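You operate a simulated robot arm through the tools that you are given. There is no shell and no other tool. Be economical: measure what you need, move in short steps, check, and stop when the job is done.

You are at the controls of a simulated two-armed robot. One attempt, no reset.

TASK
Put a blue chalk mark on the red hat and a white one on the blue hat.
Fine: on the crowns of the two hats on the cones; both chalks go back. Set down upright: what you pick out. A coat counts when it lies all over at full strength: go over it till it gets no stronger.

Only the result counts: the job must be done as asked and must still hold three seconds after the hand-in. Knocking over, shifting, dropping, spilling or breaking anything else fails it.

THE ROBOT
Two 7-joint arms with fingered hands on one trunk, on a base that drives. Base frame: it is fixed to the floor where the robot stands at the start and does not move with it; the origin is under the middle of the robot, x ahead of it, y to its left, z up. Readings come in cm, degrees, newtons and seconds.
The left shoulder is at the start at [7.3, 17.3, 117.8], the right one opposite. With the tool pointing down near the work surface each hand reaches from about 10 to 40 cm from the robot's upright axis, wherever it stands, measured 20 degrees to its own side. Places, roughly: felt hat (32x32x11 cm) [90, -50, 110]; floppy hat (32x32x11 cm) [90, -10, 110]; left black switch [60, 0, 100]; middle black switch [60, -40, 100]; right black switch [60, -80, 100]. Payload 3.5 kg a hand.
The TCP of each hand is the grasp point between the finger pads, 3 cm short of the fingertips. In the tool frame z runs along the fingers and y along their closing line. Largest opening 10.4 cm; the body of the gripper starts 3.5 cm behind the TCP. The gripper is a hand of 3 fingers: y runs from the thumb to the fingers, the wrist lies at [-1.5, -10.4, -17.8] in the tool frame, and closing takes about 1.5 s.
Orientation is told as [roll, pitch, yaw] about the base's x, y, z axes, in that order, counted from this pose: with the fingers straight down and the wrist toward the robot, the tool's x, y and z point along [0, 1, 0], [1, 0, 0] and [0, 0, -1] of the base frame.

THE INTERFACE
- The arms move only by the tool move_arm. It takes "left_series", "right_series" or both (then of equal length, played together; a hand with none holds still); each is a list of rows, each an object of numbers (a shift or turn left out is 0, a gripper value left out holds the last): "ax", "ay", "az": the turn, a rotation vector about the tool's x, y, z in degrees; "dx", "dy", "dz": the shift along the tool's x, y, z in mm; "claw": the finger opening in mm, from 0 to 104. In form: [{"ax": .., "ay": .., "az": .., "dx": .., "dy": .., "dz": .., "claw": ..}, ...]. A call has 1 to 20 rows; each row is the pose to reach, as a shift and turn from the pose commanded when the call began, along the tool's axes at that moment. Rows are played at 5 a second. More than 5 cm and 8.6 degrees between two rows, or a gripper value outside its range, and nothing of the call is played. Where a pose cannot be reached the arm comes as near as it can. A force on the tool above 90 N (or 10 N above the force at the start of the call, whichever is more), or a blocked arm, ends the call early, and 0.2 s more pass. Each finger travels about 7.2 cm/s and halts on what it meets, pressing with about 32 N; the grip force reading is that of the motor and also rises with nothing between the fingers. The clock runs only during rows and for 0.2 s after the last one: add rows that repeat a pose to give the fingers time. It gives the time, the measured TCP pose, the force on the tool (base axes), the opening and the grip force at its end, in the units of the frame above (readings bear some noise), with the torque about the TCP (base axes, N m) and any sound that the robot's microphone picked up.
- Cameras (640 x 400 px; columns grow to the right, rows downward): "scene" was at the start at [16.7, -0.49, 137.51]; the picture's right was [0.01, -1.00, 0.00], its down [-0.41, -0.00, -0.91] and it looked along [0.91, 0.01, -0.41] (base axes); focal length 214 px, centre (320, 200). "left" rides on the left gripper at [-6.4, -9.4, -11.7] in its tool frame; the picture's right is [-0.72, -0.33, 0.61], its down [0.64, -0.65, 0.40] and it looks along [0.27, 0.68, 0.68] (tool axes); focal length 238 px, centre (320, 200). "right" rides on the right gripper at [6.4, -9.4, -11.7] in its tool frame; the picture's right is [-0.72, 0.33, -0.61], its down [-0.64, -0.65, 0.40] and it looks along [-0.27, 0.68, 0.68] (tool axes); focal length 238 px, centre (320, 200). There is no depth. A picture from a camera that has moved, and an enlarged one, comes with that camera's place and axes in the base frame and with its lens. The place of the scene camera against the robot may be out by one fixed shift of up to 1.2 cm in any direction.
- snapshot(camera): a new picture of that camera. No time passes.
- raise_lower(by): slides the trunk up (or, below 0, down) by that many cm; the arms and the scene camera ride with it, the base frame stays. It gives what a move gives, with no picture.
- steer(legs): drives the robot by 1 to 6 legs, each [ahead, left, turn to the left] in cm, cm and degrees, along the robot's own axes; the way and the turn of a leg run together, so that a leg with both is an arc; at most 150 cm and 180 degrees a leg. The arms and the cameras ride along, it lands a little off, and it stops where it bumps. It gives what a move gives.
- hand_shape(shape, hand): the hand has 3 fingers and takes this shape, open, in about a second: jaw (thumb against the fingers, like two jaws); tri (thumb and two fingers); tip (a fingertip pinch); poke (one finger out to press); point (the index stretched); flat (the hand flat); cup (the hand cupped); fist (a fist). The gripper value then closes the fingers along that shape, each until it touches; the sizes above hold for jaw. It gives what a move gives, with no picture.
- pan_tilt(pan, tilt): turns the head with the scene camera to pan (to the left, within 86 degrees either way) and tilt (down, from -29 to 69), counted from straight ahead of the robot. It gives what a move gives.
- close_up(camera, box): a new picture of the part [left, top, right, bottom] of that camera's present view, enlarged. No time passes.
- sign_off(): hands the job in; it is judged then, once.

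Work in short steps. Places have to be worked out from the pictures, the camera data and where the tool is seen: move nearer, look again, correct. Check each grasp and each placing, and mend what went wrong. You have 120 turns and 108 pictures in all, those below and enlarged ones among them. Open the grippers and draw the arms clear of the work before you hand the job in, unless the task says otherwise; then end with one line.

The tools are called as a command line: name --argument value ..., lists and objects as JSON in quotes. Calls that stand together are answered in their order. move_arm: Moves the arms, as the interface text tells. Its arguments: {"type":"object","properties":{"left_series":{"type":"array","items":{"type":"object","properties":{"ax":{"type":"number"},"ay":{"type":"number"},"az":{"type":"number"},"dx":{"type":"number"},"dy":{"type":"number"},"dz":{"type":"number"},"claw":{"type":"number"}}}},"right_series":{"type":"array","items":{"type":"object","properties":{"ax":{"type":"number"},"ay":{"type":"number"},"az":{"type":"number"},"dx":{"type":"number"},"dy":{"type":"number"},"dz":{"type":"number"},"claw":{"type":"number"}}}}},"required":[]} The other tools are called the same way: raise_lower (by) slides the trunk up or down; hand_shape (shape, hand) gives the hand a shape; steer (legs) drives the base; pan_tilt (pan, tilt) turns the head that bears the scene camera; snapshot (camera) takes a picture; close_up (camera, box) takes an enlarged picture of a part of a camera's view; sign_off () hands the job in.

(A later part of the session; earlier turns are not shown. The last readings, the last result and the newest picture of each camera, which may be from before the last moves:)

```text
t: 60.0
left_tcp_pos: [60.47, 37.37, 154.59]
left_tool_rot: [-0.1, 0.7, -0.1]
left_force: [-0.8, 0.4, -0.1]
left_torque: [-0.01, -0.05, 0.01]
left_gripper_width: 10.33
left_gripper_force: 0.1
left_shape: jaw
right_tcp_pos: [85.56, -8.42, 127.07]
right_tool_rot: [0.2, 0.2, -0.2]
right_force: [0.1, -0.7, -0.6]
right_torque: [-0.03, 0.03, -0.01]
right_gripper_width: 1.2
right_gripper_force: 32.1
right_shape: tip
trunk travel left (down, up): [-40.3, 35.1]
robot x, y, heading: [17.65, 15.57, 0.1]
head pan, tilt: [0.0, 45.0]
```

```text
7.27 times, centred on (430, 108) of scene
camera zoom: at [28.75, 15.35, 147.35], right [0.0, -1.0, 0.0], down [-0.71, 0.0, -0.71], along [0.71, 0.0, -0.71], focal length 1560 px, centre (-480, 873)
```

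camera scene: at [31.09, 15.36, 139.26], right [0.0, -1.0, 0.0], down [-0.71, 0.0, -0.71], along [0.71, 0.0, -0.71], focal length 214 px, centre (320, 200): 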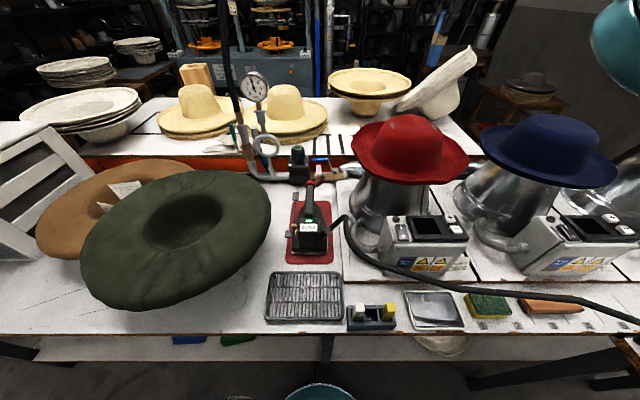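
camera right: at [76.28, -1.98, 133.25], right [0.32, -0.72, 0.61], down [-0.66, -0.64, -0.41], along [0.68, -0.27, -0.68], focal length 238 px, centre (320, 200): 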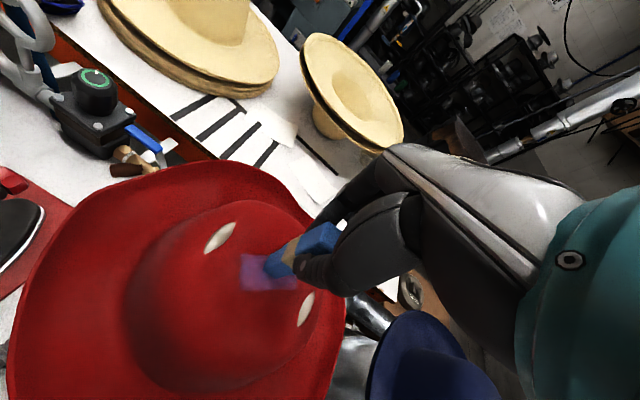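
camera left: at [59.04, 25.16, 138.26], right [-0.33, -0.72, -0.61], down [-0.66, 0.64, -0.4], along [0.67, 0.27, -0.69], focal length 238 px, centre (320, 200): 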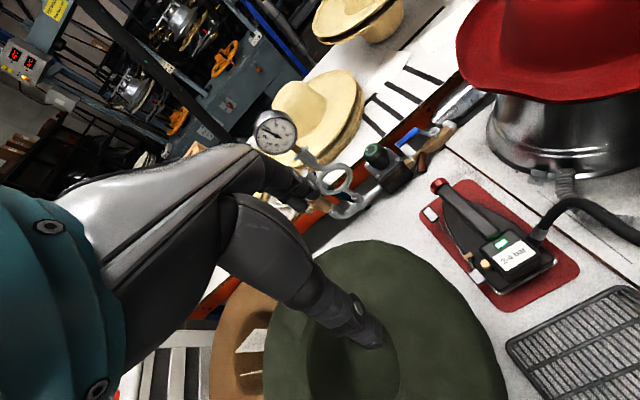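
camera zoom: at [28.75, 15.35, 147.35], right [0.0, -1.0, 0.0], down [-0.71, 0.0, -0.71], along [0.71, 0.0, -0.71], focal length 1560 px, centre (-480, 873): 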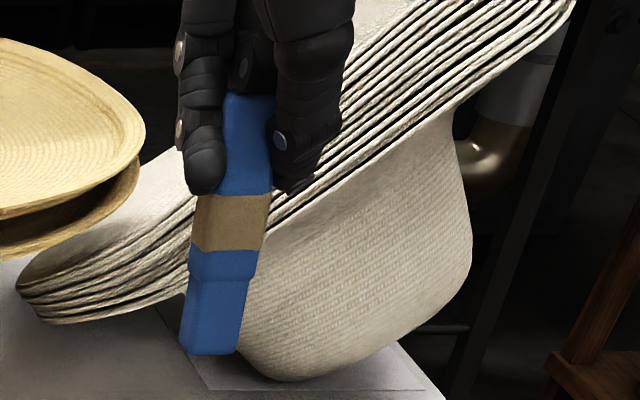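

Estimates: chalk bottom ≈9 cm below TCP, leaning about 8–10° (bottom toward −x and −y). I withdraw the hand from over the hat and back the base off to the stand.

move_arm --right_series '[{"dz": -45}, {"dz": -75, "dy": -20, "dx": 10}, {"dz": -90, "dy": -55, "dx": 30}, {"dz": -100, "dy": -90, "dx": 55}, {"dz": -100, "dy": -125, "dx": 80}, {"dz": -100, "dy": -156, "dx": 104}]'

steer --legs '[[-22, 2, 0]]'

raise_lower --by -28

snapshot --camera "scene"

snapshot --camera "right"

```text
t: 61.4
left_tcp_pos: [60.35, 37.36, 154.62]
left_tool_rot: [0.0, 0.6, 0.0]
left_force: [0.1, 0.2, 0.1]
left_torque: [0.02, -0.04, 0.01]
left_gripper_width: 10.36
left_gripper_force: 0.1
left_shape: jaw
right_tcp_pos: [69.87, 2.2, 137.28]
right_tool_rot: [0.2, 0.0, -0.4]
right_force: [-0.3, 0.2, -0.3]
right_torque: [0.04, -0.01, -0.01]
right_gripper_width: 1.17
right_gripper_force: 32.7
right_shape: tip
trunk travel left (down, up): [-40.3, 35.1]
robot x, y, heading: [17.04, 15.85, -0.1]
head pan, tilt: [0.0, 45.0]
```

```text
t: 63.1
left_tcp_pos: [38.5, 39.24, 154.77]
left_tool_rot: [0.1, 0.7, -0.3]
left_force: [0.2, 0.1, -0.1]
left_torque: [0.0, -0.01, 0.01]
left_gripper_width: 10.37
left_gripper_force: 0.0
left_shape: jaw
right_tcp_pos: [47.88, 4.01, 137.32]
right_tool_rot: [0.2, 0.2, -0.5]
right_force: [0.6, 1.1, 0.1]
right_torque: [-0.01, -0.02, 0.0]
right_gripper_width: 1.2
right_gripper_force: 32.2
right_shape: tip
trunk travel left (down, up): [-40.3, 35.1]
robot x, y, heading: [-4.79, 17.99, -0.2]
head pan, tilt: [0.0, 45.0]
```

```text
t: 66.0
left_tcp_pos: [38.54, 39.24, 126.64]
left_tool_rot: [0.0, 0.6, -0.3]
left_force: [0.1, -0.2, -1.5]
left_torque: [-0.03, -0.02, -0.03]
left_gripper_width: 10.35
left_gripper_force: 0.1
left_shape: jaw
right_tcp_pos: [47.93, 3.86, 109.31]
right_tool_rot: [0.4, 0.0, -0.4]
right_force: [0.7, 0.1, -0.6]
right_torque: [-0.02, -0.02, -0.03]
right_gripper_width: 1.19
right_gripper_force: 32.1
right_shape: tip
trunk travel left (down, up): [-12.3, 63.1]
robot x, y, heading: [-4.57, 17.77, -0.3]
head pan, tilt: [0.0, 45.0]
```

```text
43 pictures are left
camera scene: at [18.3, 17.24, 118.63], right [0.0, -1.0, 0.0], down [-0.71, 0.0, -0.71], along [0.71, 0.0, -0.71], focal length 214 px, centre (320, 200)
```

scene: 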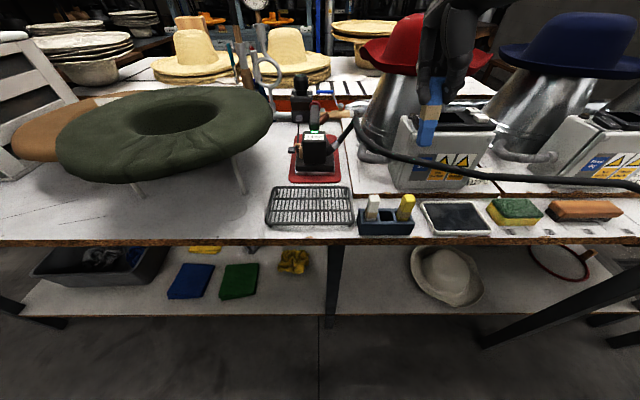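

```text
42 pictures are left
camera right: at [38.53, 10.38, 121.03], right [0.32, -0.72, 0.61], down [-0.66, -0.63, -0.41], along [0.68, -0.27, -0.68], focal length 238 px, centre (320, 200)
```

right: 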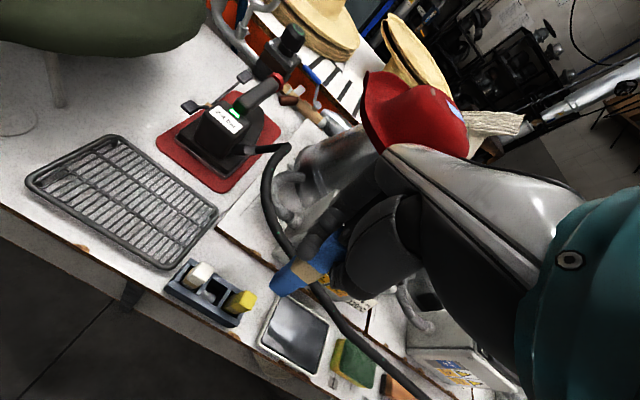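

I tilt the hand (roll +9°, pitch −4°) to bring the chalk upright and check from both cameras.

move_arm --right_series '[{"ay": 4.5, "ax": -2}, {"ay": 9, "ax": -4}, {"ay": 9, "ax": -4}]'

close_up --camera "scene" --box '[400, 60, 460, 160]'

close_up --camera "right" --box '[250, 210, 360, 310]'

```text
t: 66.8
left_tcp_pos: [38.5, 39.24, 126.7]
left_tool_rot: [0.0, 0.6, -0.3]
left_force: [-0.7, -0.2, -0.7]
left_torque: [0.0, -0.01, -0.02]
left_gripper_width: 10.38
left_gripper_force: 0.1
left_shape: jaw
right_tcp_pos: [47.98, 3.94, 109.38]
right_tool_rot: [9.4, -3.8, -0.8]
right_force: [0.2, -0.7, 0.0]
right_torque: [-0.01, -0.01, -0.03]
right_gripper_width: 1.19
right_gripper_force: 31.9
right_shape: tip
trunk travel left (down, up): [-12.3, 63.1]
robot x, y, heading: [-4.52, 17.78, -0.5]
head pan, tilt: [0.0, 45.0]
```

```text
4.00 times, centred on (430, 110) of scene
camera zoom: at [18.34, 17.25, 118.61], right [0.0, -1.0, 0.0], down [-0.71, 0.0, -0.71], along [0.71, 0.0, -0.71], focal length 858 px, centre (-120, 560)
```

zoom: 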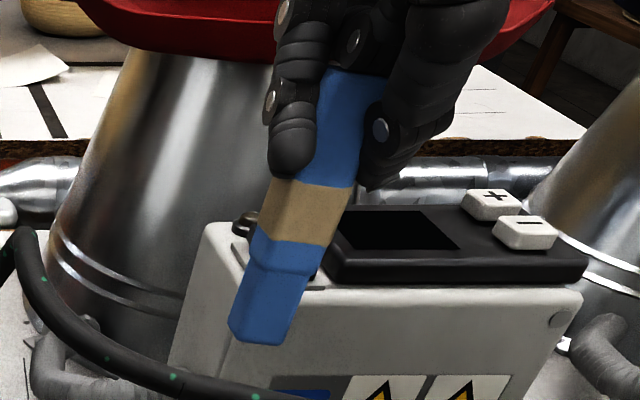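

```text
4.00 times, centred on (305, 260) of right
camera zoom: at [37.7, 8.51, 121.18], right [0.28, -0.81, 0.51], down [-0.62, -0.56, -0.55], along [0.73, -0.17, -0.66], focal length 953 px, centre (380, -40)
```

zoom: 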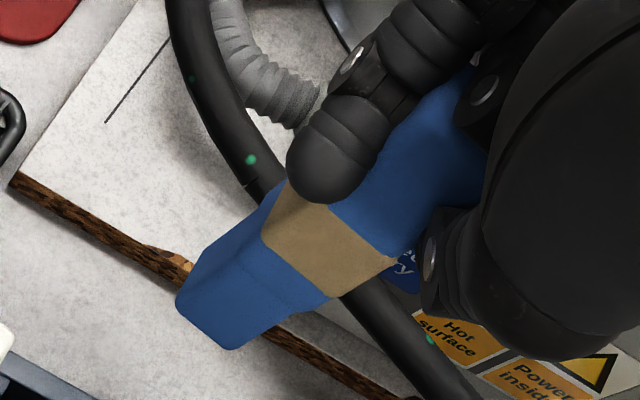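

Chalk is now vertical, with about −12° yaw and its bottom near [47.9, 3.0]. I yaw +11°, shift 1 cm to +y, then lower 10 cm so the bottom is just above the neighbours.

move_arm --right_series '[{"ax": 0.85, "ay": 0.4, "az": -5.4, "dx": 5, "dz": 0.8}, {"ax": 1.7, "ay": 0.8, "az": -10.8, "dx": 10, "dz": 1.6}, {"ax": 1.7, "ay": 0.8, "az": -10.8, "dx": 10, "dz": 1.6}]'

move_arm --right_series '[{"dx": -6, "dy": -3, "dz": 39}, {"dx": -11, "dy": -5, "dz": 70}, {"dx": -14.5, "dy": -6.5, "dz": 91}, {"dx": -14.5, "dy": -6.5, "dz": 91}]'

close_up --camera "scene" --box '[350, 130, 450, 240]'

close_up --camera "right" --box '[180, 190, 360, 320]'

```text
t: 67.6
left_tcp_pos: [38.58, 39.15, 126.64]
left_tool_rot: [-0.1, 0.7, -0.2]
left_force: [0.2, -0.1, 0.1]
left_torque: [0.01, 0.05, -0.01]
left_gripper_width: 10.38
left_gripper_force: 0.1
left_shape: jaw
right_tcp_pos: [47.94, 4.97, 109.24]
right_tool_rot: [9.2, -3.9, 10.3]
right_force: [-0.1, 0.0, 0.6]
right_torque: [-0.03, 0.02, 0.02]
right_gripper_width: 1.16
right_gripper_force: 32.5
right_shape: tip
trunk travel left (down, up): [-12.3, 63.1]
robot x, y, heading: [-4.53, 17.89, -0.3]
head pan, tilt: [0.0, 45.0]
```

```text
t: 68.6
left_tcp_pos: [38.53, 39.15, 126.61]
left_tool_rot: [0.0, 0.8, -0.3]
left_force: [0.2, -0.1, -0.4]
left_torque: [-0.01, 0.0, 0.01]
left_gripper_width: 10.37
left_gripper_force: 0.0
left_shape: jaw
right_tcp_pos: [47.87, 4.94, 99.87]
right_tool_rot: [9.2, -3.9, 10.2]
right_force: [0.6, -0.5, -0.8]
right_torque: [-0.03, 0.01, 0.04]
right_gripper_width: 1.17
right_gripper_force: 32.0
right_shape: tip
trunk travel left (down, up): [-12.3, 63.1]
robot x, y, heading: [-4.91, 17.7, -0.2]
head pan, tilt: [0.0, 45.0]
```

```text
3.64 times, centred on (400, 185) of scene
camera zoom: at [18.33, 17.25, 118.61], right [0.0, -1.0, 0.0], down [-0.71, 0.0, -0.71], along [0.71, 0.0, -0.71], focal length 780 px, centre (29, 254)
```

zoom: 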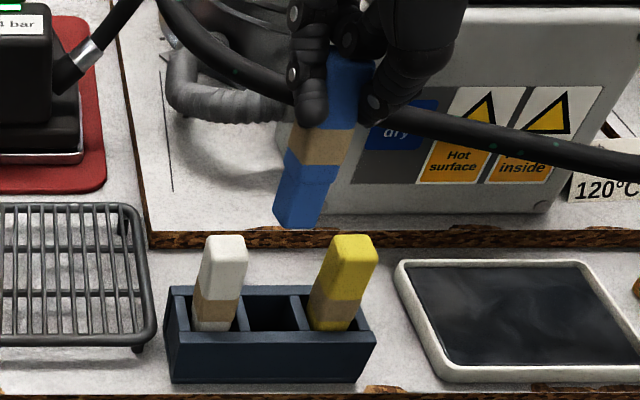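

```text
3.08 times, centred on (270, 255) of right
camera zoom: at [37.0, 7.44, 111.73], right [0.43, -0.74, 0.51], down [-0.51, -0.67, -0.55], along [0.75, -0.02, -0.66], focal length 733 px, centre (474, 31)
```

zoom: 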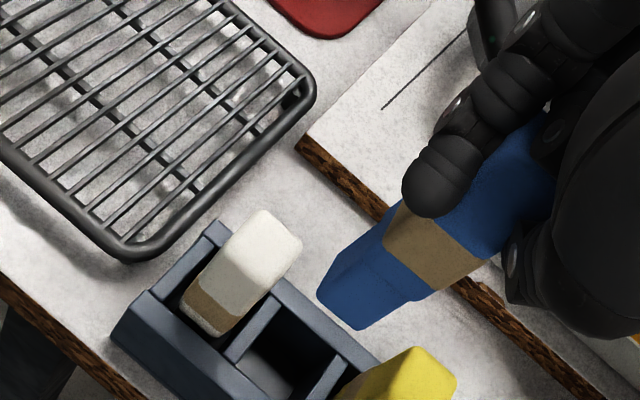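

Well lined up relative to the slot. I lower 7 cm in small rows; the force readout will tell of a snag.

move_arm --right_series '[{"dx": -2.4, "dy": -1.1, "dz": 15}, {"dx": -4.7, "dy": -2.1, "dz": 29.5}, {"dx": -7.1, "dy": -3.2, "dz": 44}, {"dx": -9.4, "dy": -4.2, "dz": 59}, {"dx": -11, "dy": -4.9, "dz": 69}, {"dx": -11, "dy": -4.9, "dz": 69}]'

close_up --camera "scene" --box '[350, 130, 450, 240]'

close_up --camera "right" --box '[180, 190, 360, 320]'

```text
t: 70.0
left_tcp_pos: [38.56, 39.15, 126.6]
left_tool_rot: [0.0, 0.7, -0.2]
left_force: [0.7, -0.5, -0.1]
left_torque: [0.0, 0.01, 0.02]
left_gripper_width: 10.38
left_gripper_force: 0.0
left_shape: jaw
right_tcp_pos: [47.93, 5.21, 92.95]
right_tool_rot: [9.3, -4.0, 10.0]
right_force: [0.4, -0.2, 0.3]
right_torque: [0.02, 0.02, 0.0]
right_gripper_width: 1.15
right_gripper_force: 31.4
right_shape: tip
trunk travel left (down, up): [-12.3, 63.1]
robot x, y, heading: [-4.37, 17.96, -0.5]
head pan, tilt: [0.0, 45.0]
```

```text
3.64 times, centred on (400, 185) of scene
camera zoom: at [18.34, 17.24, 118.61], right [0.0, -1.0, 0.0], down [-0.71, 0.0, -0.71], along [0.71, 0.0, -0.71], focal length 780 px, centre (29, 254)
```

zoom: 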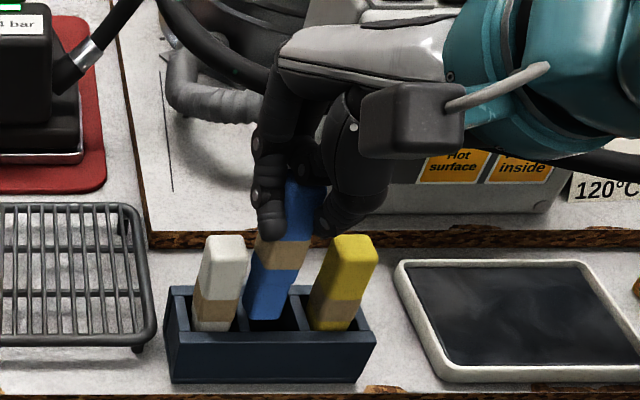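

```text
3.08 times, centred on (270, 255) of right
camera zoom: at [37.01, 7.62, 104.81], right [0.43, -0.74, 0.51], down [-0.51, -0.67, -0.55], along [0.75, -0.02, -0.66], focal length 733 px, centre (474, 31)
```

zoom: 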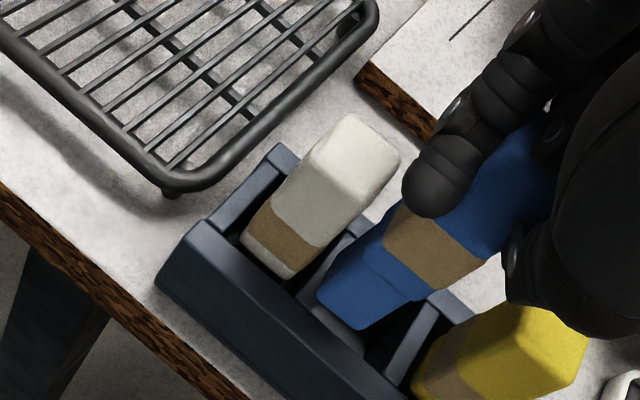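

Bottom is entering the slot, slightly left of centre. I shift 4 mm to −y and lower 2.5 cm more.

move_arm --right_series '[{"dx": -5, "dz": 0}, {"dx": -6.6, "dy": -0.7, "dz": 10}, {"dx": -8.2, "dy": -1.4, "dz": 20}, {"dx": -8.9, "dy": -1.7, "dz": 25}, {"dx": -8.9, "dy": -1.7, "dz": 25}]'

close_up --camera "scene" --box '[350, 130, 450, 240]'

close_up --camera "right" --box '[180, 190, 360, 320]'

```text
t: 71.2
left_tcp_pos: [38.07, 39.21, 126.91]
left_tool_rot: [0.0, 0.4, -0.3]
left_force: [-0.6, 0.1, 0.8]
left_torque: [-0.04, 0.0, -0.01]
left_gripper_width: 10.4
left_gripper_force: 0.0
left_shape: jaw
right_tcp_pos: [48.09, 4.35, 91.94]
right_tool_rot: [9.5, -6.2, 9.6]
right_force: [0.2, -13.5, 70.6]
right_torque: [-0.68, -0.22, -0.14]
right_gripper_width: 1.34
right_gripper_force: 31.2
right_shape: tip
trunk travel left (down, up): [-12.3, 63.1]
robot x, y, heading: [-4.76, 18.2, -0.2]
head pan, tilt: [0.0, 45.0]
```

```text
3.64 times, centred on (400, 185) of scene
camera zoom: at [17.81, 17.22, 118.78], right [-0.01, -1.0, 0.0], down [-0.7, 0.0, -0.71], along [0.71, 0.0, -0.7], focal length 780 px, centre (29, 254)
```

zoom: 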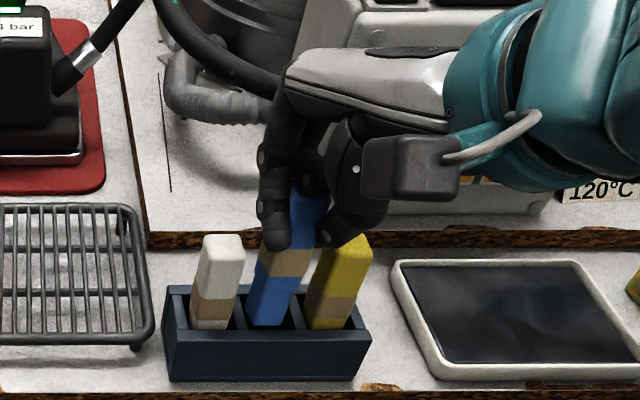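

```text
3.08 times, centred on (270, 255) of right
camera zoom: at [36.8, 6.94, 103.36], right [0.4, -0.75, 0.52], down [-0.49, -0.66, -0.57], along [0.77, -0.02, -0.64], focal length 733 px, centre (474, 31)
```

zoom: 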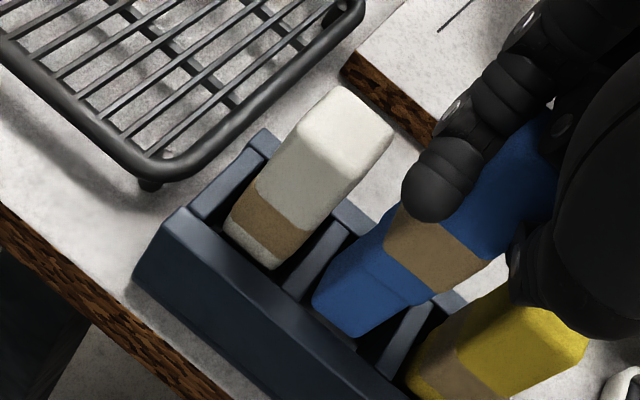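

70 N: the chalk's bottom is catching an edge about 3 cm short. I back up 12 mm to relieve and zoom in.

move_arm --right_series '[{"dx": 2.4, "dy": 1.1, "dz": -15}, {"dx": 3.5, "dy": 1.6, "dz": -22}, {"dx": 3.5, "dy": 1.6, "dz": -22}]'

close_up --camera "right" --box '[220, 230, 330, 310]'

close_up --camera "scene" --box '[385, 175, 445, 235]'

```text
t: 72.0
left_tcp_pos: [38.55, 39.21, 126.61]
left_tool_rot: [0.0, 0.7, -0.2]
left_force: [-0.5, -0.4, 0.1]
left_torque: [0.02, 0.03, 0.01]
left_gripper_width: 10.37
left_gripper_force: 0.1
left_shape: jaw
right_tcp_pos: [47.96, 4.6, 92.28]
right_tool_rot: [9.2, -3.5, 10.3]
right_force: [-0.1, -0.1, -0.8]
right_torque: [0.0, -0.03, -0.01]
right_gripper_width: 1.19
right_gripper_force: 31.6
right_shape: tip
trunk travel left (down, up): [-12.3, 63.1]
robot x, y, heading: [-4.87, 17.9, -0.5]
head pan, tilt: [0.0, 45.0]
```

```text
5.00 times, centred on (275, 270) of right
camera zoom: at [37.13, 7.15, 104.23], right [0.43, -0.74, 0.51], down [-0.51, -0.67, -0.54], along [0.74, -0.02, -0.67], focal length 1192 px, centre (545, -150)
```

zoom: 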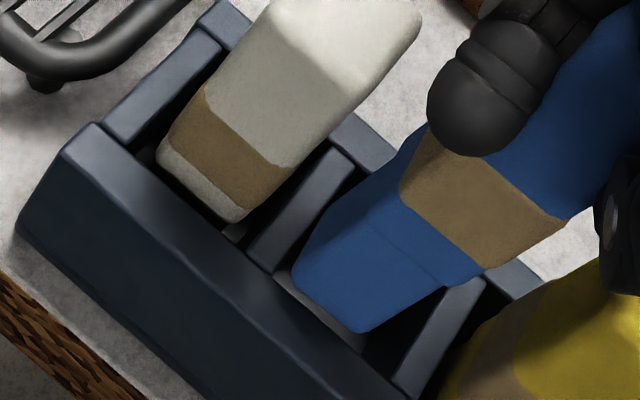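

```text
6.67 times, centred on (415, 205) of scene
camera zoom: at [18.36, 17.26, 118.56], right [0.0, -1.0, 0.0], down [-0.71, 0.0, -0.71], along [0.71, 0.0, -0.71], focal length 1430 px, centre (-313, 167)
```

zoom: 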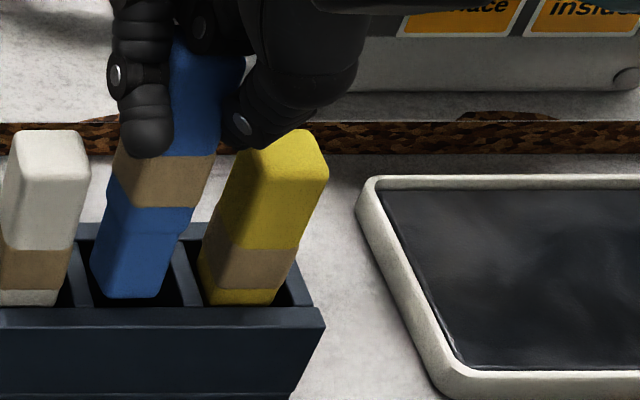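

The chalk bottom is within the slot; the fingers have scissored so the thumb overhangs the yellow chalk's edge — that was likely the block. I shift the hand +6 mm y and +3 mm x and reduce roll by 4° so the bottom stays put while the thumb clears yellow.

move_arm --right_series '[{"dx": 3, "dy": 2, "dz": 0.5, "ay": -2}, {"dx": 5.4, "dy": 4, "dz": 1, "ay": -4}, {"dx": 5.4, "dy": 4, "dz": 1, "ay": -4}]'

close_up --camera "right" --box '[220, 210, 350, 310]'

close_up --camera "scene" --box '[370, 165, 430, 230]'

```text
t: 72.8
left_tcp_pos: [38.48, 39.16, 126.57]
left_tool_rot: [0.0, 0.7, -0.2]
left_force: [0.4, 0.0, 0.0]
left_torque: [0.01, -0.01, -0.01]
left_gripper_width: 10.39
left_gripper_force: 0.1
left_shape: jaw
right_tcp_pos: [48.43, 5.15, 92.61]
right_tool_rot: [5.3, -4.0, 10.2]
right_force: [-0.7, -0.4, -1.7]
right_torque: [0.0, 0.0, 0.01]
right_gripper_width: 1.19
right_gripper_force: 32.3
right_shape: tip
trunk travel left (down, up): [-12.3, 63.1]
robot x, y, heading: [-4.76, 17.6, -0.4]
head pan, tilt: [0.0, 45.0]
```

```text
4.00 times, centred on (285, 260) of right
camera zoom: at [37.37, 8.6, 104.09], right [0.42, -0.71, 0.57], down [-0.5, -0.7, -0.5], along [0.75, -0.07, -0.65], focal length 953 px, centre (460, -40)
```

zoom: 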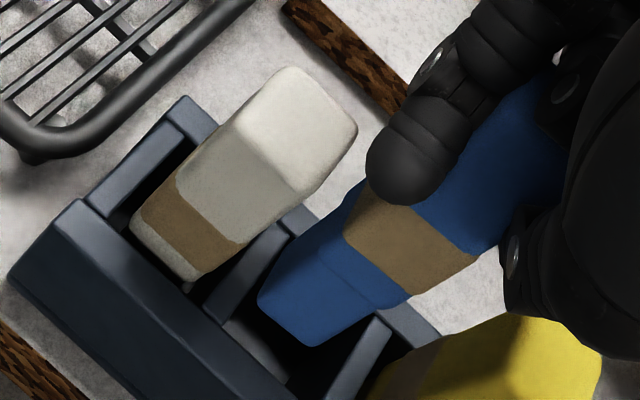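

```text
6.15 times, centred on (400, 198) of scene
camera zoom: at [18.34, 17.24, 118.61], right [0.0, -1.0, 0.0], down [-0.71, 0.0, -0.71], along [0.71, 0.0, -0.71], focal length 1320 px, centre (-172, 215)
```

zoom: 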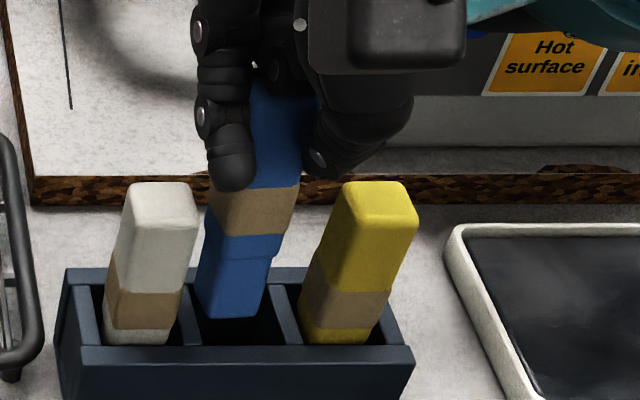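

Good: thumb now clears yellow. I turn roll 2° more to centre the bottom and lower 6 mm at a time.

move_arm --right_series '[{"ay": -2}, {"ay": -2, "dx": -0.4, "dy": -0.4, "dz": 6}, {"ay": -2, "dx": -0.4, "dy": -0.4, "dz": 6}]'

move_arm --right_series '[{"dx": -0.3, "dy": -0.4, "dz": 5}, {"dx": -0.3, "dy": -0.4, "dz": 5}]'

```text
t: 73.6
left_tcp_pos: [38.65, 39.31, 126.68]
left_tool_rot: [0.0, 0.7, -0.4]
left_force: [0.2, -0.2, -0.6]
left_torque: [0.03, -0.02, -0.01]
left_gripper_width: 10.4
left_gripper_force: 0.0
left_shape: jaw
right_tcp_pos: [48.28, 5.21, 92.07]
right_tool_rot: [3.3, -3.9, 10.0]
right_force: [-0.8, -0.1, -0.7]
right_torque: [-0.03, 0.03, 0.0]
right_gripper_width: 1.17
right_gripper_force: 32.0
right_shape: tip
trunk travel left (down, up): [-12.3, 63.1]
robot x, y, heading: [-4.48, 18.37, -0.3]
head pan, tilt: [0.0, 45.0]
```

```text
t: 74.2
left_tcp_pos: [38.54, 39.13, 126.6]
left_tool_rot: [0.0, 0.8, -0.2]
left_force: [-0.3, -1.0, -0.2]
left_torque: [0.0, -0.02, -0.02]
left_gripper_width: 10.34
left_gripper_force: 0.1
left_shape: jaw
right_tcp_pos: [48.24, 5.17, 91.51]
right_tool_rot: [3.3, -4.0, 10.1]
right_force: [-0.3, 0.6, -0.6]
right_torque: [0.04, 0.03, 0.0]
right_gripper_width: 1.2
right_gripper_force: 32.1
right_shape: tip
trunk travel left (down, up): [-12.3, 63.1]
robot x, y, heading: [-4.73, 17.9, -0.4]
head pan, tilt: [0.0, 45.0]
```

No force now, already below the earlier block. I continue down in 5 mm steps.

move_arm --right_series '[{"dx": -0.3, "dy": -0.4, "dz": 6}, {"dx": -0.3, "dy": -0.4, "dz": 6}]'

move_arm --right_series '[{"dx": -0.3, "dy": -0.4, "dz": 4}, {"dx": -0.3, "dy": -0.4, "dz": 4}]'

close_up --camera "right" --box '[220, 210, 350, 310]'

close_up --camera "scene" --box '[370, 165, 430, 230]'

```text
t: 74.8
left_tcp_pos: [38.59, 39.16, 126.62]
left_tool_rot: [0.0, 0.7, -0.2]
left_force: [0.1, -0.2, 0.0]
left_torque: [0.03, 0.04, 0.01]
left_gripper_width: 10.37
left_gripper_force: 0.2
left_shape: jaw
right_tcp_pos: [48.23, 5.24, 90.96]
right_tool_rot: [3.4, -4.0, 10.1]
right_force: [-0.4, -0.6, -0.1]
right_torque: [-0.01, 0.01, 0.02]
right_gripper_width: 1.19
right_gripper_force: 32.0
right_shape: tip
trunk travel left (down, up): [-12.3, 63.1]
robot x, y, heading: [-4.91, 18.07, -0.2]
head pan, tilt: [0.0, 45.0]
```

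```text
t: 75.4
left_tcp_pos: [38.61, 39.2, 126.64]
left_tool_rot: [0.0, 0.6, -0.3]
left_force: [0.2, 0.0, 0.0]
left_torque: [0.01, -0.04, -0.01]
left_gripper_width: 10.36
left_gripper_force: 0.0
left_shape: jaw
right_tcp_pos: [48.28, 5.19, 90.63]
right_tool_rot: [3.4, -3.9, 10.2]
right_force: [0.1, 0.3, 0.1]
right_torque: [0.02, 0.0, 0.0]
right_gripper_width: 1.2
right_gripper_force: 32.1
right_shape: tip
trunk travel left (down, up): [-12.3, 63.1]
robot x, y, heading: [-4.85, 17.8, -0.4]
head pan, tilt: [0.0, 45.0]
```

```text
4.00 times, centred on (285, 260) of right
camera zoom: at [37.19, 9.03, 101.94], right [0.41, -0.69, 0.59], down [-0.5, -0.72, -0.48], along [0.76, -0.1, -0.64], focal length 953 px, centre (460, -40)
```

zoom: 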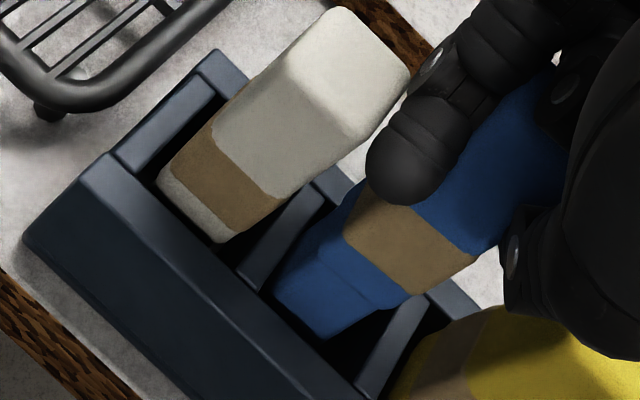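

```text
6.15 times, centred on (400, 198) of scene
camera zoom: at [18.34, 17.24, 118.61], right [0.0, -1.0, 0.0], down [-0.71, 0.0, -0.71], along [0.71, 0.0, -0.71], focal length 1320 px, centre (-172, 215)
```

zoom: 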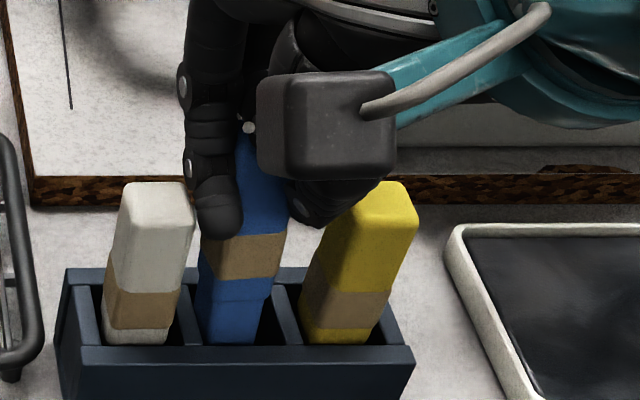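

Chalk is in the slot with about 1.8 cm to go and the thumb passes beside yellow. Continue.

move_arm --right_series '[{"dx": -0.3, "dy": -0.4, "dz": 5}, {"dx": -0.3, "dy": -0.4, "dz": 5}]'

move_arm --right_series '[{"dx": -0.3, "dy": -0.4, "dz": 4}, {"dx": -0.3, "dy": -0.4, "dz": 4}]'

move_arm --right_series '[{"dx": -0.3, "dy": -0.4, "dz": 3}, {"dx": -0.3, "dy": -0.4, "dz": 3}]'

```text
t: 76.0
left_tcp_pos: [38.64, 39.23, 126.59]
left_tool_rot: [0.0, 0.7, -0.2]
left_force: [0.1, 0.6, -0.3]
left_torque: [-0.02, -0.02, -0.03]
left_gripper_width: 10.39
left_gripper_force: 0.1
left_shape: jaw
right_tcp_pos: [48.23, 5.17, 90.09]
right_tool_rot: [3.3, -3.8, 10.0]
right_force: [-0.3, -0.6, 0.3]
right_torque: [-0.01, 0.0, -0.02]
right_gripper_width: 1.22
right_gripper_force: 32.0
right_shape: tip
trunk travel left (down, up): [-12.3, 63.1]
robot x, y, heading: [-4.82, 17.91, -0.6]
head pan, tilt: [0.0, 45.0]
```

```text
t: 76.6
left_tcp_pos: [38.44, 39.16, 126.51]
left_tool_rot: [0.0, 0.7, -0.4]
left_force: [-0.1, 0.5, -0.6]
left_torque: [0.03, 0.02, 0.03]
left_gripper_width: 10.38
left_gripper_force: 0.0
left_shape: jaw
right_tcp_pos: [48.24, 5.27, 89.62]
right_tool_rot: [3.3, -4.0, 10.1]
right_force: [0.3, 0.8, -0.6]
right_torque: [-0.01, 0.0, 0.01]
right_gripper_width: 1.18
right_gripper_force: 31.7
right_shape: tip
trunk travel left (down, up): [-12.3, 63.1]
robot x, y, heading: [-5.02, 18.28, -0.5]
head pan, tilt: [0.0, 45.0]
```

```text
t: 77.2
left_tcp_pos: [38.4, 39.38, 126.76]
left_tool_rot: [0.0, 0.6, -0.3]
left_force: [-0.3, -0.4, -0.2]
left_torque: [0.0, -0.02, 0.01]
left_gripper_width: 10.36
left_gripper_force: 0.0
left_shape: jaw
right_tcp_pos: [48.18, 5.18, 89.55]
right_tool_rot: [3.4, -4.3, 10.0]
right_force: [0.3, -1.5, 13.4]
right_torque: [-0.04, -0.18, 0.02]
right_gripper_width: 1.19
right_gripper_force: 31.6
right_shape: tip
trunk travel left (down, up): [-12.3, 63.1]
robot x, y, heading: [-4.74, 18.11, -0.2]
head pan, tilt: [0.0, 45.0]
```

Touch-down at z 89.55, matching the slot floor. I look once before opening.

close_up --camera "scene" --box '[370, 165, 430, 230]'

move_arm --right_series '[{"dz": -1, "claw": 16}, {"dz": -1, "claw": 20}, {"dz": -1, "claw": 25}, {"dz": -1, "claw": 32}, {"dz": -1, "claw": 40}, {"dz": -1, "claw": 45}, {"dz": -1, "claw": 45}]'

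close_up --camera "scene" --box '[370, 165, 430, 230]'

close_up --camera "right" --box '[200, 180, 360, 310]'

```text
6.15 times, centred on (400, 198) of scene
camera zoom: at [18.24, 17.25, 118.65], right [0.0, -1.0, 0.0], down [-0.71, 0.0, -0.71], along [0.71, 0.0, -0.71], focal length 1320 px, centre (-172, 215)
```

zoom: 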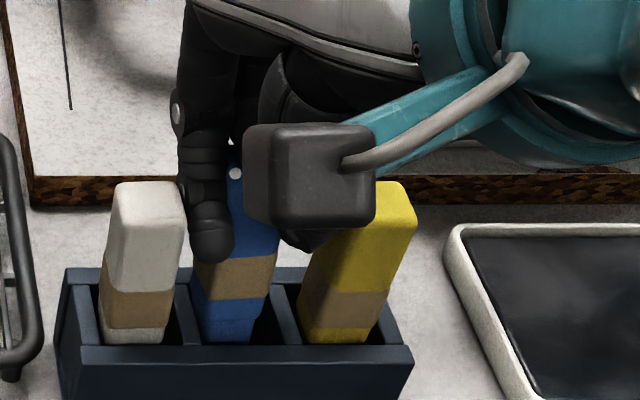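

```text
t: 78.8
left_tcp_pos: [38.59, 39.15, 126.61]
left_tool_rot: [0.0, 0.8, -0.3]
left_force: [0.3, -0.7, -0.8]
left_torque: [0.03, -0.01, -0.01]
left_gripper_width: 10.37
left_gripper_force: 0.0
left_shape: jaw
right_tcp_pos: [48.3, 5.15, 89.47]
right_tool_rot: [3.3, -3.8, 10.1]
right_force: [0.3, 1.1, 0.5]
right_torque: [-0.02, 0.01, 0.02]
right_gripper_width: 4.46
right_gripper_force: 0.0
right_shape: tip
trunk travel left (down, up): [-12.3, 63.1]
robot x, y, heading: [-4.88, 17.69, -0.5]
head pan, tilt: [0.0, 45.0]
```

```text
6.15 times, centred on (400, 198) of scene
camera zoom: at [18.34, 17.24, 118.61], right [0.0, -1.0, 0.0], down [-0.71, 0.0, -0.71], along [0.71, 0.0, -0.71], focal length 1320 px, centre (-172, 215)
```

zoom: 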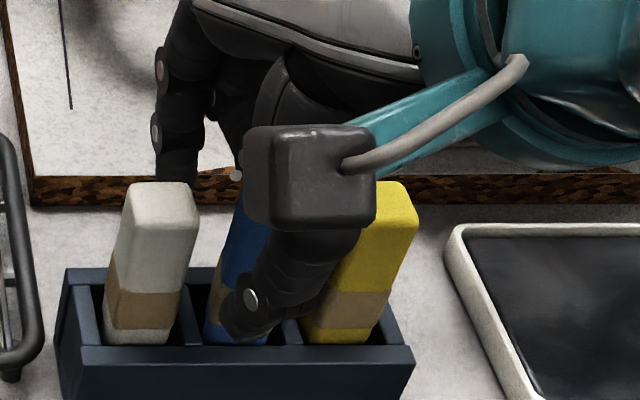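

```text
3.08 times, centred on (280, 245) of right
camera zoom: at [37.17, 9.01, 100.74], right [0.41, -0.69, 0.59], down [-0.5, -0.72, -0.48], along [0.76, -0.1, -0.64], focal length 733 px, centre (443, 62)
```

zoom: 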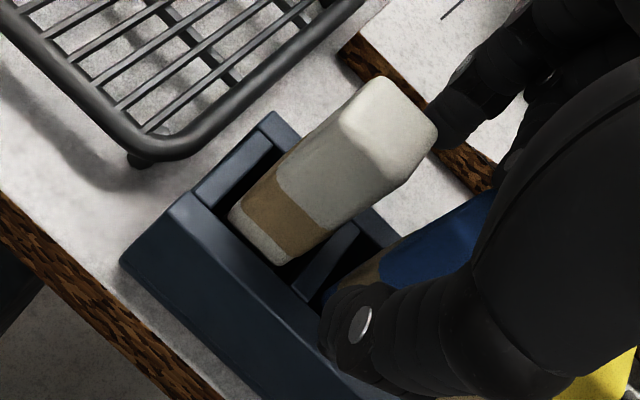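

Released. I lift straight up 10 cm, then check the stand and switch to the jaw shape (two fingers against thumb), which will hold the white chalk without twisting.

move_arm --right_series '[{"dx": 1.2, "dy": 1.4, "dz": -20}, {"dx": 2.4, "dy": 2.8, "dz": -40}, {"dx": 4.2, "dy": 4.9, "dz": -70}, {"dx": 6.5, "dy": 7.5, "dz": -110}, {"dx": 9, "dy": 10, "dz": -150}]'

hand_shape --hand "right" --shape "jaw"

close_up --camera "scene" --box '[350, 160, 430, 240]'

```text
t: 80.0
left_tcp_pos: [38.62, 39.25, 126.5]
left_tool_rot: [0.0, 0.6, -0.4]
left_force: [-0.4, -0.6, -0.9]
left_torque: [-0.05, -0.02, -0.03]
left_gripper_width: 10.34
left_gripper_force: 0.1
left_shape: jaw
right_tcp_pos: [48.1, 5.2, 104.44]
right_tool_rot: [3.3, -3.9, 10.3]
right_force: [0.6, -0.4, 0.1]
right_torque: [-0.02, -0.03, -0.01]
right_gripper_width: 4.43
right_gripper_force: 0.0
right_shape: tip
trunk travel left (down, up): [-12.3, 63.1]
robot x, y, heading: [-4.51, 17.87, -0.4]
head pan, tilt: [0.0, 45.0]
```

```text
t: 80.9
left_tcp_pos: [38.49, 39.2, 126.67]
left_tool_rot: [0.0, 0.7, -0.3]
left_force: [-0.1, 0.3, -0.1]
left_torque: [-0.04, 0.04, -0.01]
left_gripper_width: 10.37
left_gripper_force: 0.1
left_shape: jaw
right_tcp_pos: [48.27, 5.12, 104.42]
right_tool_rot: [3.3, -3.9, 10.0]
right_force: [-0.2, -0.2, 1.3]
right_torque: [0.01, -0.04, -0.01]
right_gripper_width: 10.37
right_gripper_force: 0.0
right_shape: jaw
trunk travel left (down, up): [-12.3, 63.1]
robot x, y, heading: [-4.6, 18.0, -0.2]
head pan, tilt: [0.0, 45.0]
```

```text
5.00 times, centred on (390, 200) of scene
camera zoom: at [18.34, 17.24, 118.61], right [0.0, -1.0, 0.0], down [-0.71, 0.0, -0.71], along [0.71, 0.0, -0.71], focal length 1072 px, centre (-30, 200)
```

zoom: 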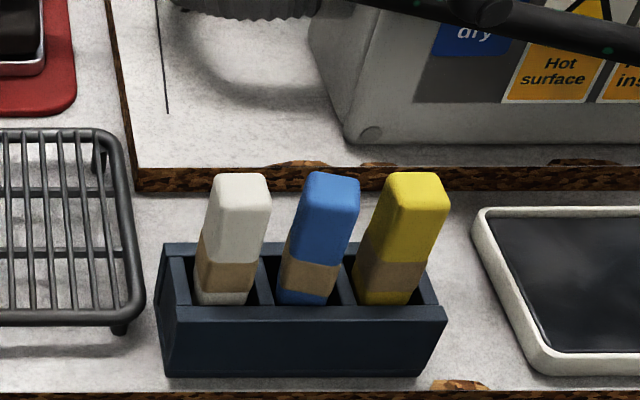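

All three chalks stand properly. I straighten the hand, centre it over the white chalk [47.7, 7.5] and narrow to 50 mm.

move_arm --right_series '[{"ax": 1.8, "ay": -1.8, "az": 5, "dx": 12, "claw": 50}, {"ax": 3.6, "ay": -3.6, "az": 10, "dx": 24, "dy": -1}, {"ax": 3.6, "ay": -3.6, "az": 10, "dx": 24, "dy": -1}, {"ax": 3.6, "ay": -3.6, "az": 10, "dx": 24, "dy": -1}]'

close_up --camera "right" --box '[180, 160, 360, 310]'

```text
t: 81.9
left_tcp_pos: [38.59, 39.19, 126.69]
left_tool_rot: [-0.1, 0.7, -0.4]
left_force: [-0.2, 0.5, -0.3]
left_torque: [0.02, 0.01, 0.01]
left_gripper_width: 10.38
left_gripper_force: 0.0
left_shape: jaw
right_tcp_pos: [47.72, 7.57, 104.74]
right_tool_rot: [0.0, 0.0, 0.2]
right_force: [1.2, 0.2, -0.1]
right_torque: [0.01, 0.04, -0.02]
right_gripper_width: 5.06
right_gripper_force: 0.1
right_shape: jaw
trunk travel left (down, up): [-12.3, 63.1]
robot x, y, heading: [-4.88, 17.79, -0.1]
head pan, tilt: [0.0, 45.0]
```

```text
2.67 times, centred on (270, 235) of right
camera zoom: at [38.31, 13.96, 116.35], right [0.33, -0.72, 0.61], down [-0.65, -0.64, -0.4], along [0.69, -0.27, -0.68], focal length 636 px, centre (453, 107)
```

zoom: 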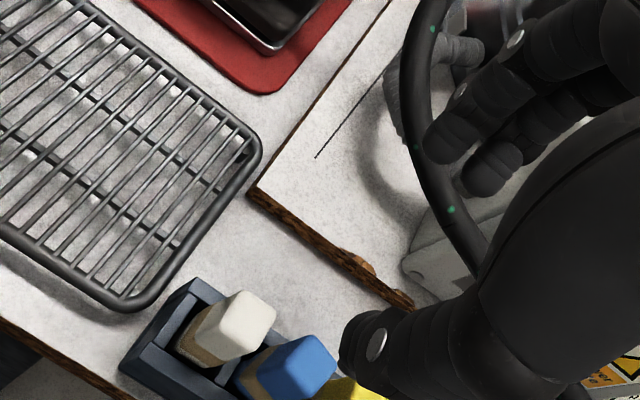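

Hand centred on white; the two fingers straddle y 6.3–8.1, clear of blue. I descend to z≈89.3 with a +4 mm x trim.

move_arm --right_series '[{"dy": 4, "dz": 40}, {"dy": 4, "dz": 80}, {"dy": 4, "dz": 115}, {"dy": 4, "dz": 135}, {"dy": 4, "dz": 154}, {"dy": 4, "dz": 154}]'

close_up --camera "right" --box '[180, 160, 360, 310]'

```text
t: 83.3
left_tcp_pos: [38.53, 39.16, 126.61]
left_tool_rot: [-0.1, 0.7, -0.3]
left_force: [0.2, -0.2, 0.1]
left_torque: [0.04, 0.0, -0.03]
left_gripper_width: 10.37
left_gripper_force: 0.0
left_shape: jaw
right_tcp_pos: [48.07, 7.44, 89.08]
right_tool_rot: [0.0, 0.0, 0.2]
right_force: [0.3, 1.2, 0.2]
right_torque: [0.01, 0.03, -0.03]
right_gripper_width: 5.06
right_gripper_force: 0.0
right_shape: jaw
trunk travel left (down, up): [-12.3, 63.1]
robot x, y, heading: [-4.71, 18.29, -0.2]
head pan, tilt: [0.0, 45.0]
```

```text
2.67 times, centred on (270, 235) of right
camera zoom: at [38.53, 13.88, 100.86], right [0.33, -0.72, 0.61], down [-0.65, -0.64, -0.41], along [0.69, -0.26, -0.68], focal length 636 px, centre (453, 107)
```

zoom: 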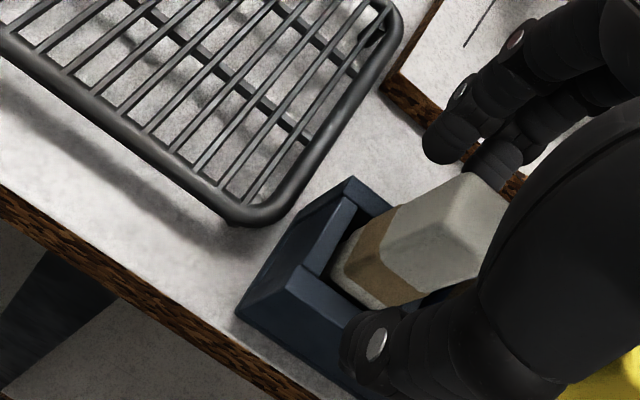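

Fine; I trim 2 mm to −y and close.

move_arm --right_series '[{"dx": -2}, {"dx": -2, "claw": 0}, {"dx": -2, "claw": 0}, {"dx": -2, "claw": 0}, {"dx": -2, "claw": 0}, {"dx": -2, "claw": 0}, {"dx": -2, "claw": 0}, {"dx": -2, "claw": 0}]'

close_up --camera "right" --box '[180, 160, 360, 310]'

```text
t: 85.1
left_tcp_pos: [38.56, 39.21, 126.63]
left_tool_rot: [0.0, 0.7, -0.3]
left_force: [0.1, 0.7, -0.2]
left_torque: [0.02, 0.04, -0.02]
left_gripper_width: 10.37
left_gripper_force: 0.0
left_shape: jaw
right_tcp_pos: [48.09, 7.23, 89.33]
right_tool_rot: [0.0, 0.0, 0.3]
right_force: [-0.6, -0.4, -0.5]
right_torque: [-0.03, 0.01, 0.0]
right_gripper_width: 1.5
right_gripper_force: 31.9
right_shape: jaw
trunk travel left (down, up): [-12.3, 63.1]
robot x, y, heading: [-4.67, 18.11, -0.4]
head pan, tilt: [0.0, 45.0]
```

```text
2.67 times, centred on (270, 235) of right
camera zoom: at [38.61, 13.62, 100.92], right [0.33, -0.72, 0.61], down [-0.65, -0.64, -0.41], along [0.69, -0.27, -0.68], focal length 636 px, centre (453, 107)
```

zoom: 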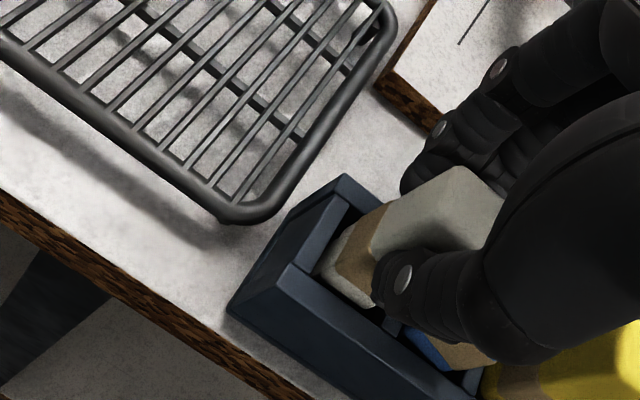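

Gripped. I lift it out 16 cm and raise the trunk 28, as before, and check the grip.

move_arm --right_series '[{"dz": -20}, {"dz": -50}, {"dz": -90}, {"dz": -130}, {"dz": -160}, {"dz": -200}]'

raise_lower --by 28

steer --legs '[[0, -40, 0], [23, 0, 0]]'

snapshot --camera "scene"

snapshot --camera "right"

```text
t: 86.5
left_tcp_pos: [38.49, 39.14, 126.58]
left_tool_rot: [0.0, 0.8, -0.2]
left_force: [-0.4, 0.1, -0.5]
left_torque: [0.01, -0.05, -0.03]
left_gripper_width: 10.34
left_gripper_force: 0.0
left_shape: jaw
right_tcp_pos: [47.93, 7.42, 109.33]
right_tool_rot: [0.0, -0.1, 0.4]
right_force: [-0.2, -0.9, -0.1]
right_torque: [-0.01, -0.01, 0.0]
right_gripper_width: 1.52
right_gripper_force: 32.3
right_shape: jaw
trunk travel left (down, up): [-12.3, 63.1]
robot x, y, heading: [-4.85, 17.87, -0.5]
head pan, tilt: [0.0, 45.0]
```

```text
t: 89.3
left_tcp_pos: [38.66, 39.19, 154.57]
left_tool_rot: [0.0, 0.7, -0.3]
left_force: [-0.5, 0.4, -0.8]
left_torque: [0.03, -0.01, 0.0]
left_gripper_width: 10.36
left_gripper_force: 0.0
left_shape: jaw
right_tcp_pos: [48.05, 7.29, 137.15]
right_tool_rot: [0.0, 0.0, 0.3]
right_force: [-0.1, 0.2, -1.3]
right_torque: [0.0, 0.0, 0.02]
right_gripper_width: 1.5
right_gripper_force: 32.9
right_shape: jaw
trunk travel left (down, up): [-40.3, 35.1]
robot x, y, heading: [-4.74, 18.06, -0.2]
head pan, tilt: [0.0, 45.0]
```

```text
t: 93.2
left_tcp_pos: [61.73, -1.66, 154.65]
left_tool_rot: [0.0, 0.7, -0.6]
left_force: [-0.4, -1.0, -0.2]
left_torque: [0.05, 0.01, 0.01]
left_gripper_width: 10.38
left_gripper_force: 0.0
left_shape: jaw
right_tcp_pos: [70.97, -33.64, 137.35]
right_tool_rot: [0.0, 0.0, 0.0]
right_force: [-0.5, 1.1, -1.3]
right_torque: [-0.03, -0.03, 0.01]
right_gripper_width: 1.51
right_gripper_force: 31.5
right_shape: jaw
trunk travel left (down, up): [-40.3, 35.1]
robot x, y, heading: [18.17, -22.76, -0.5]
head pan, tilt: [0.0, 45.0]
```

```text
20 pictures are left
camera scene: at [29.8, -23.42, 147.35], right [-0.01, -1.0, 0.0], down [-0.71, 0.01, -0.71], along [0.71, -0.01, -0.71], focal length 214 px, centre (320, 200)
```

scene: 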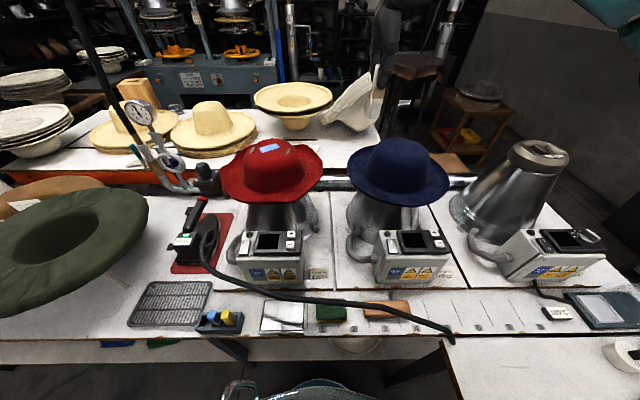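

```text
19 pictures are left
camera right: at [61.66, -27.21, 148.89], right [0.33, -0.72, 0.61], down [-0.65, -0.64, -0.41], along [0.68, -0.27, -0.68], focal length 238 px, centre (320, 200)
```

right: 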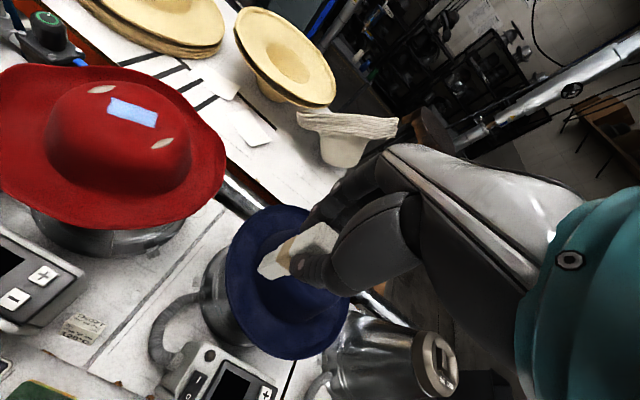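

White is firmly held. Blue crown works out at about [85, -46.3]. I move over it at z≈136.

move_arm --right_series '[{"dx": -25, "dy": 29}, {"dx": -50, "dy": 58}, {"dx": -75, "dy": 87}, {"dx": -100, "dy": 116}, {"dx": -125, "dy": 140}, {"dx": -125, "dy": 140, "dz": 40}, {"dx": -125, "dy": 145, "dz": 80}, {"dx": -125, "dy": 145, "dz": 80}]'

snapshot --camera "right"

close_up --camera "scene" --box '[330, 80, 470, 220]'

```text
t: 95.0
left_tcp_pos: [61.69, -1.64, 154.63]
left_tool_rot: [0.0, 0.7, -0.5]
left_force: [0.8, -0.4, -0.4]
left_torque: [0.02, -0.03, 0.03]
left_gripper_width: 10.36
left_gripper_force: 0.1
left_shape: jaw
right_tcp_pos: [85.34, -46.09, 129.23]
right_tool_rot: [0.0, -0.2, 0.1]
right_force: [0.0, -0.1, -0.4]
right_torque: [0.0, 0.0, -0.02]
right_gripper_width: 1.54
right_gripper_force: 31.7
right_shape: jaw
trunk travel left (down, up): [-40.3, 35.1]
robot x, y, heading: [18.01, -22.33, -0.8]
head pan, tilt: [0.0, 45.0]
```

```text
18 pictures are left
camera right: at [76.04, -39.65, 140.96], right [0.32, -0.72, 0.61], down [-0.65, -0.64, -0.41], along [0.68, -0.27, -0.68], focal length 238 px, centre (320, 200)
```

right: 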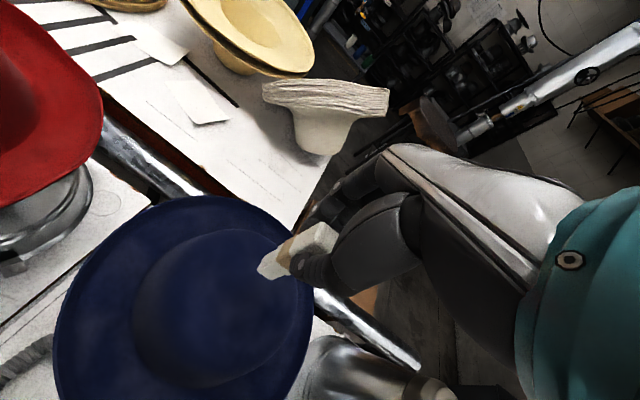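

```text
2.86 times, centred on (400, 150) of scene
camera zoom: at [29.72, -23.42, 147.36], right [-0.01, -1.0, 0.0], down [-0.71, 0.01, -0.71], along [0.71, -0.01, -0.71], focal length 613 px, centre (91, 343)
```

zoom: 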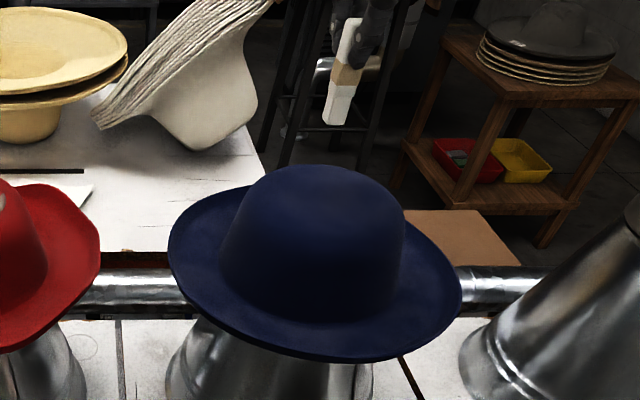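

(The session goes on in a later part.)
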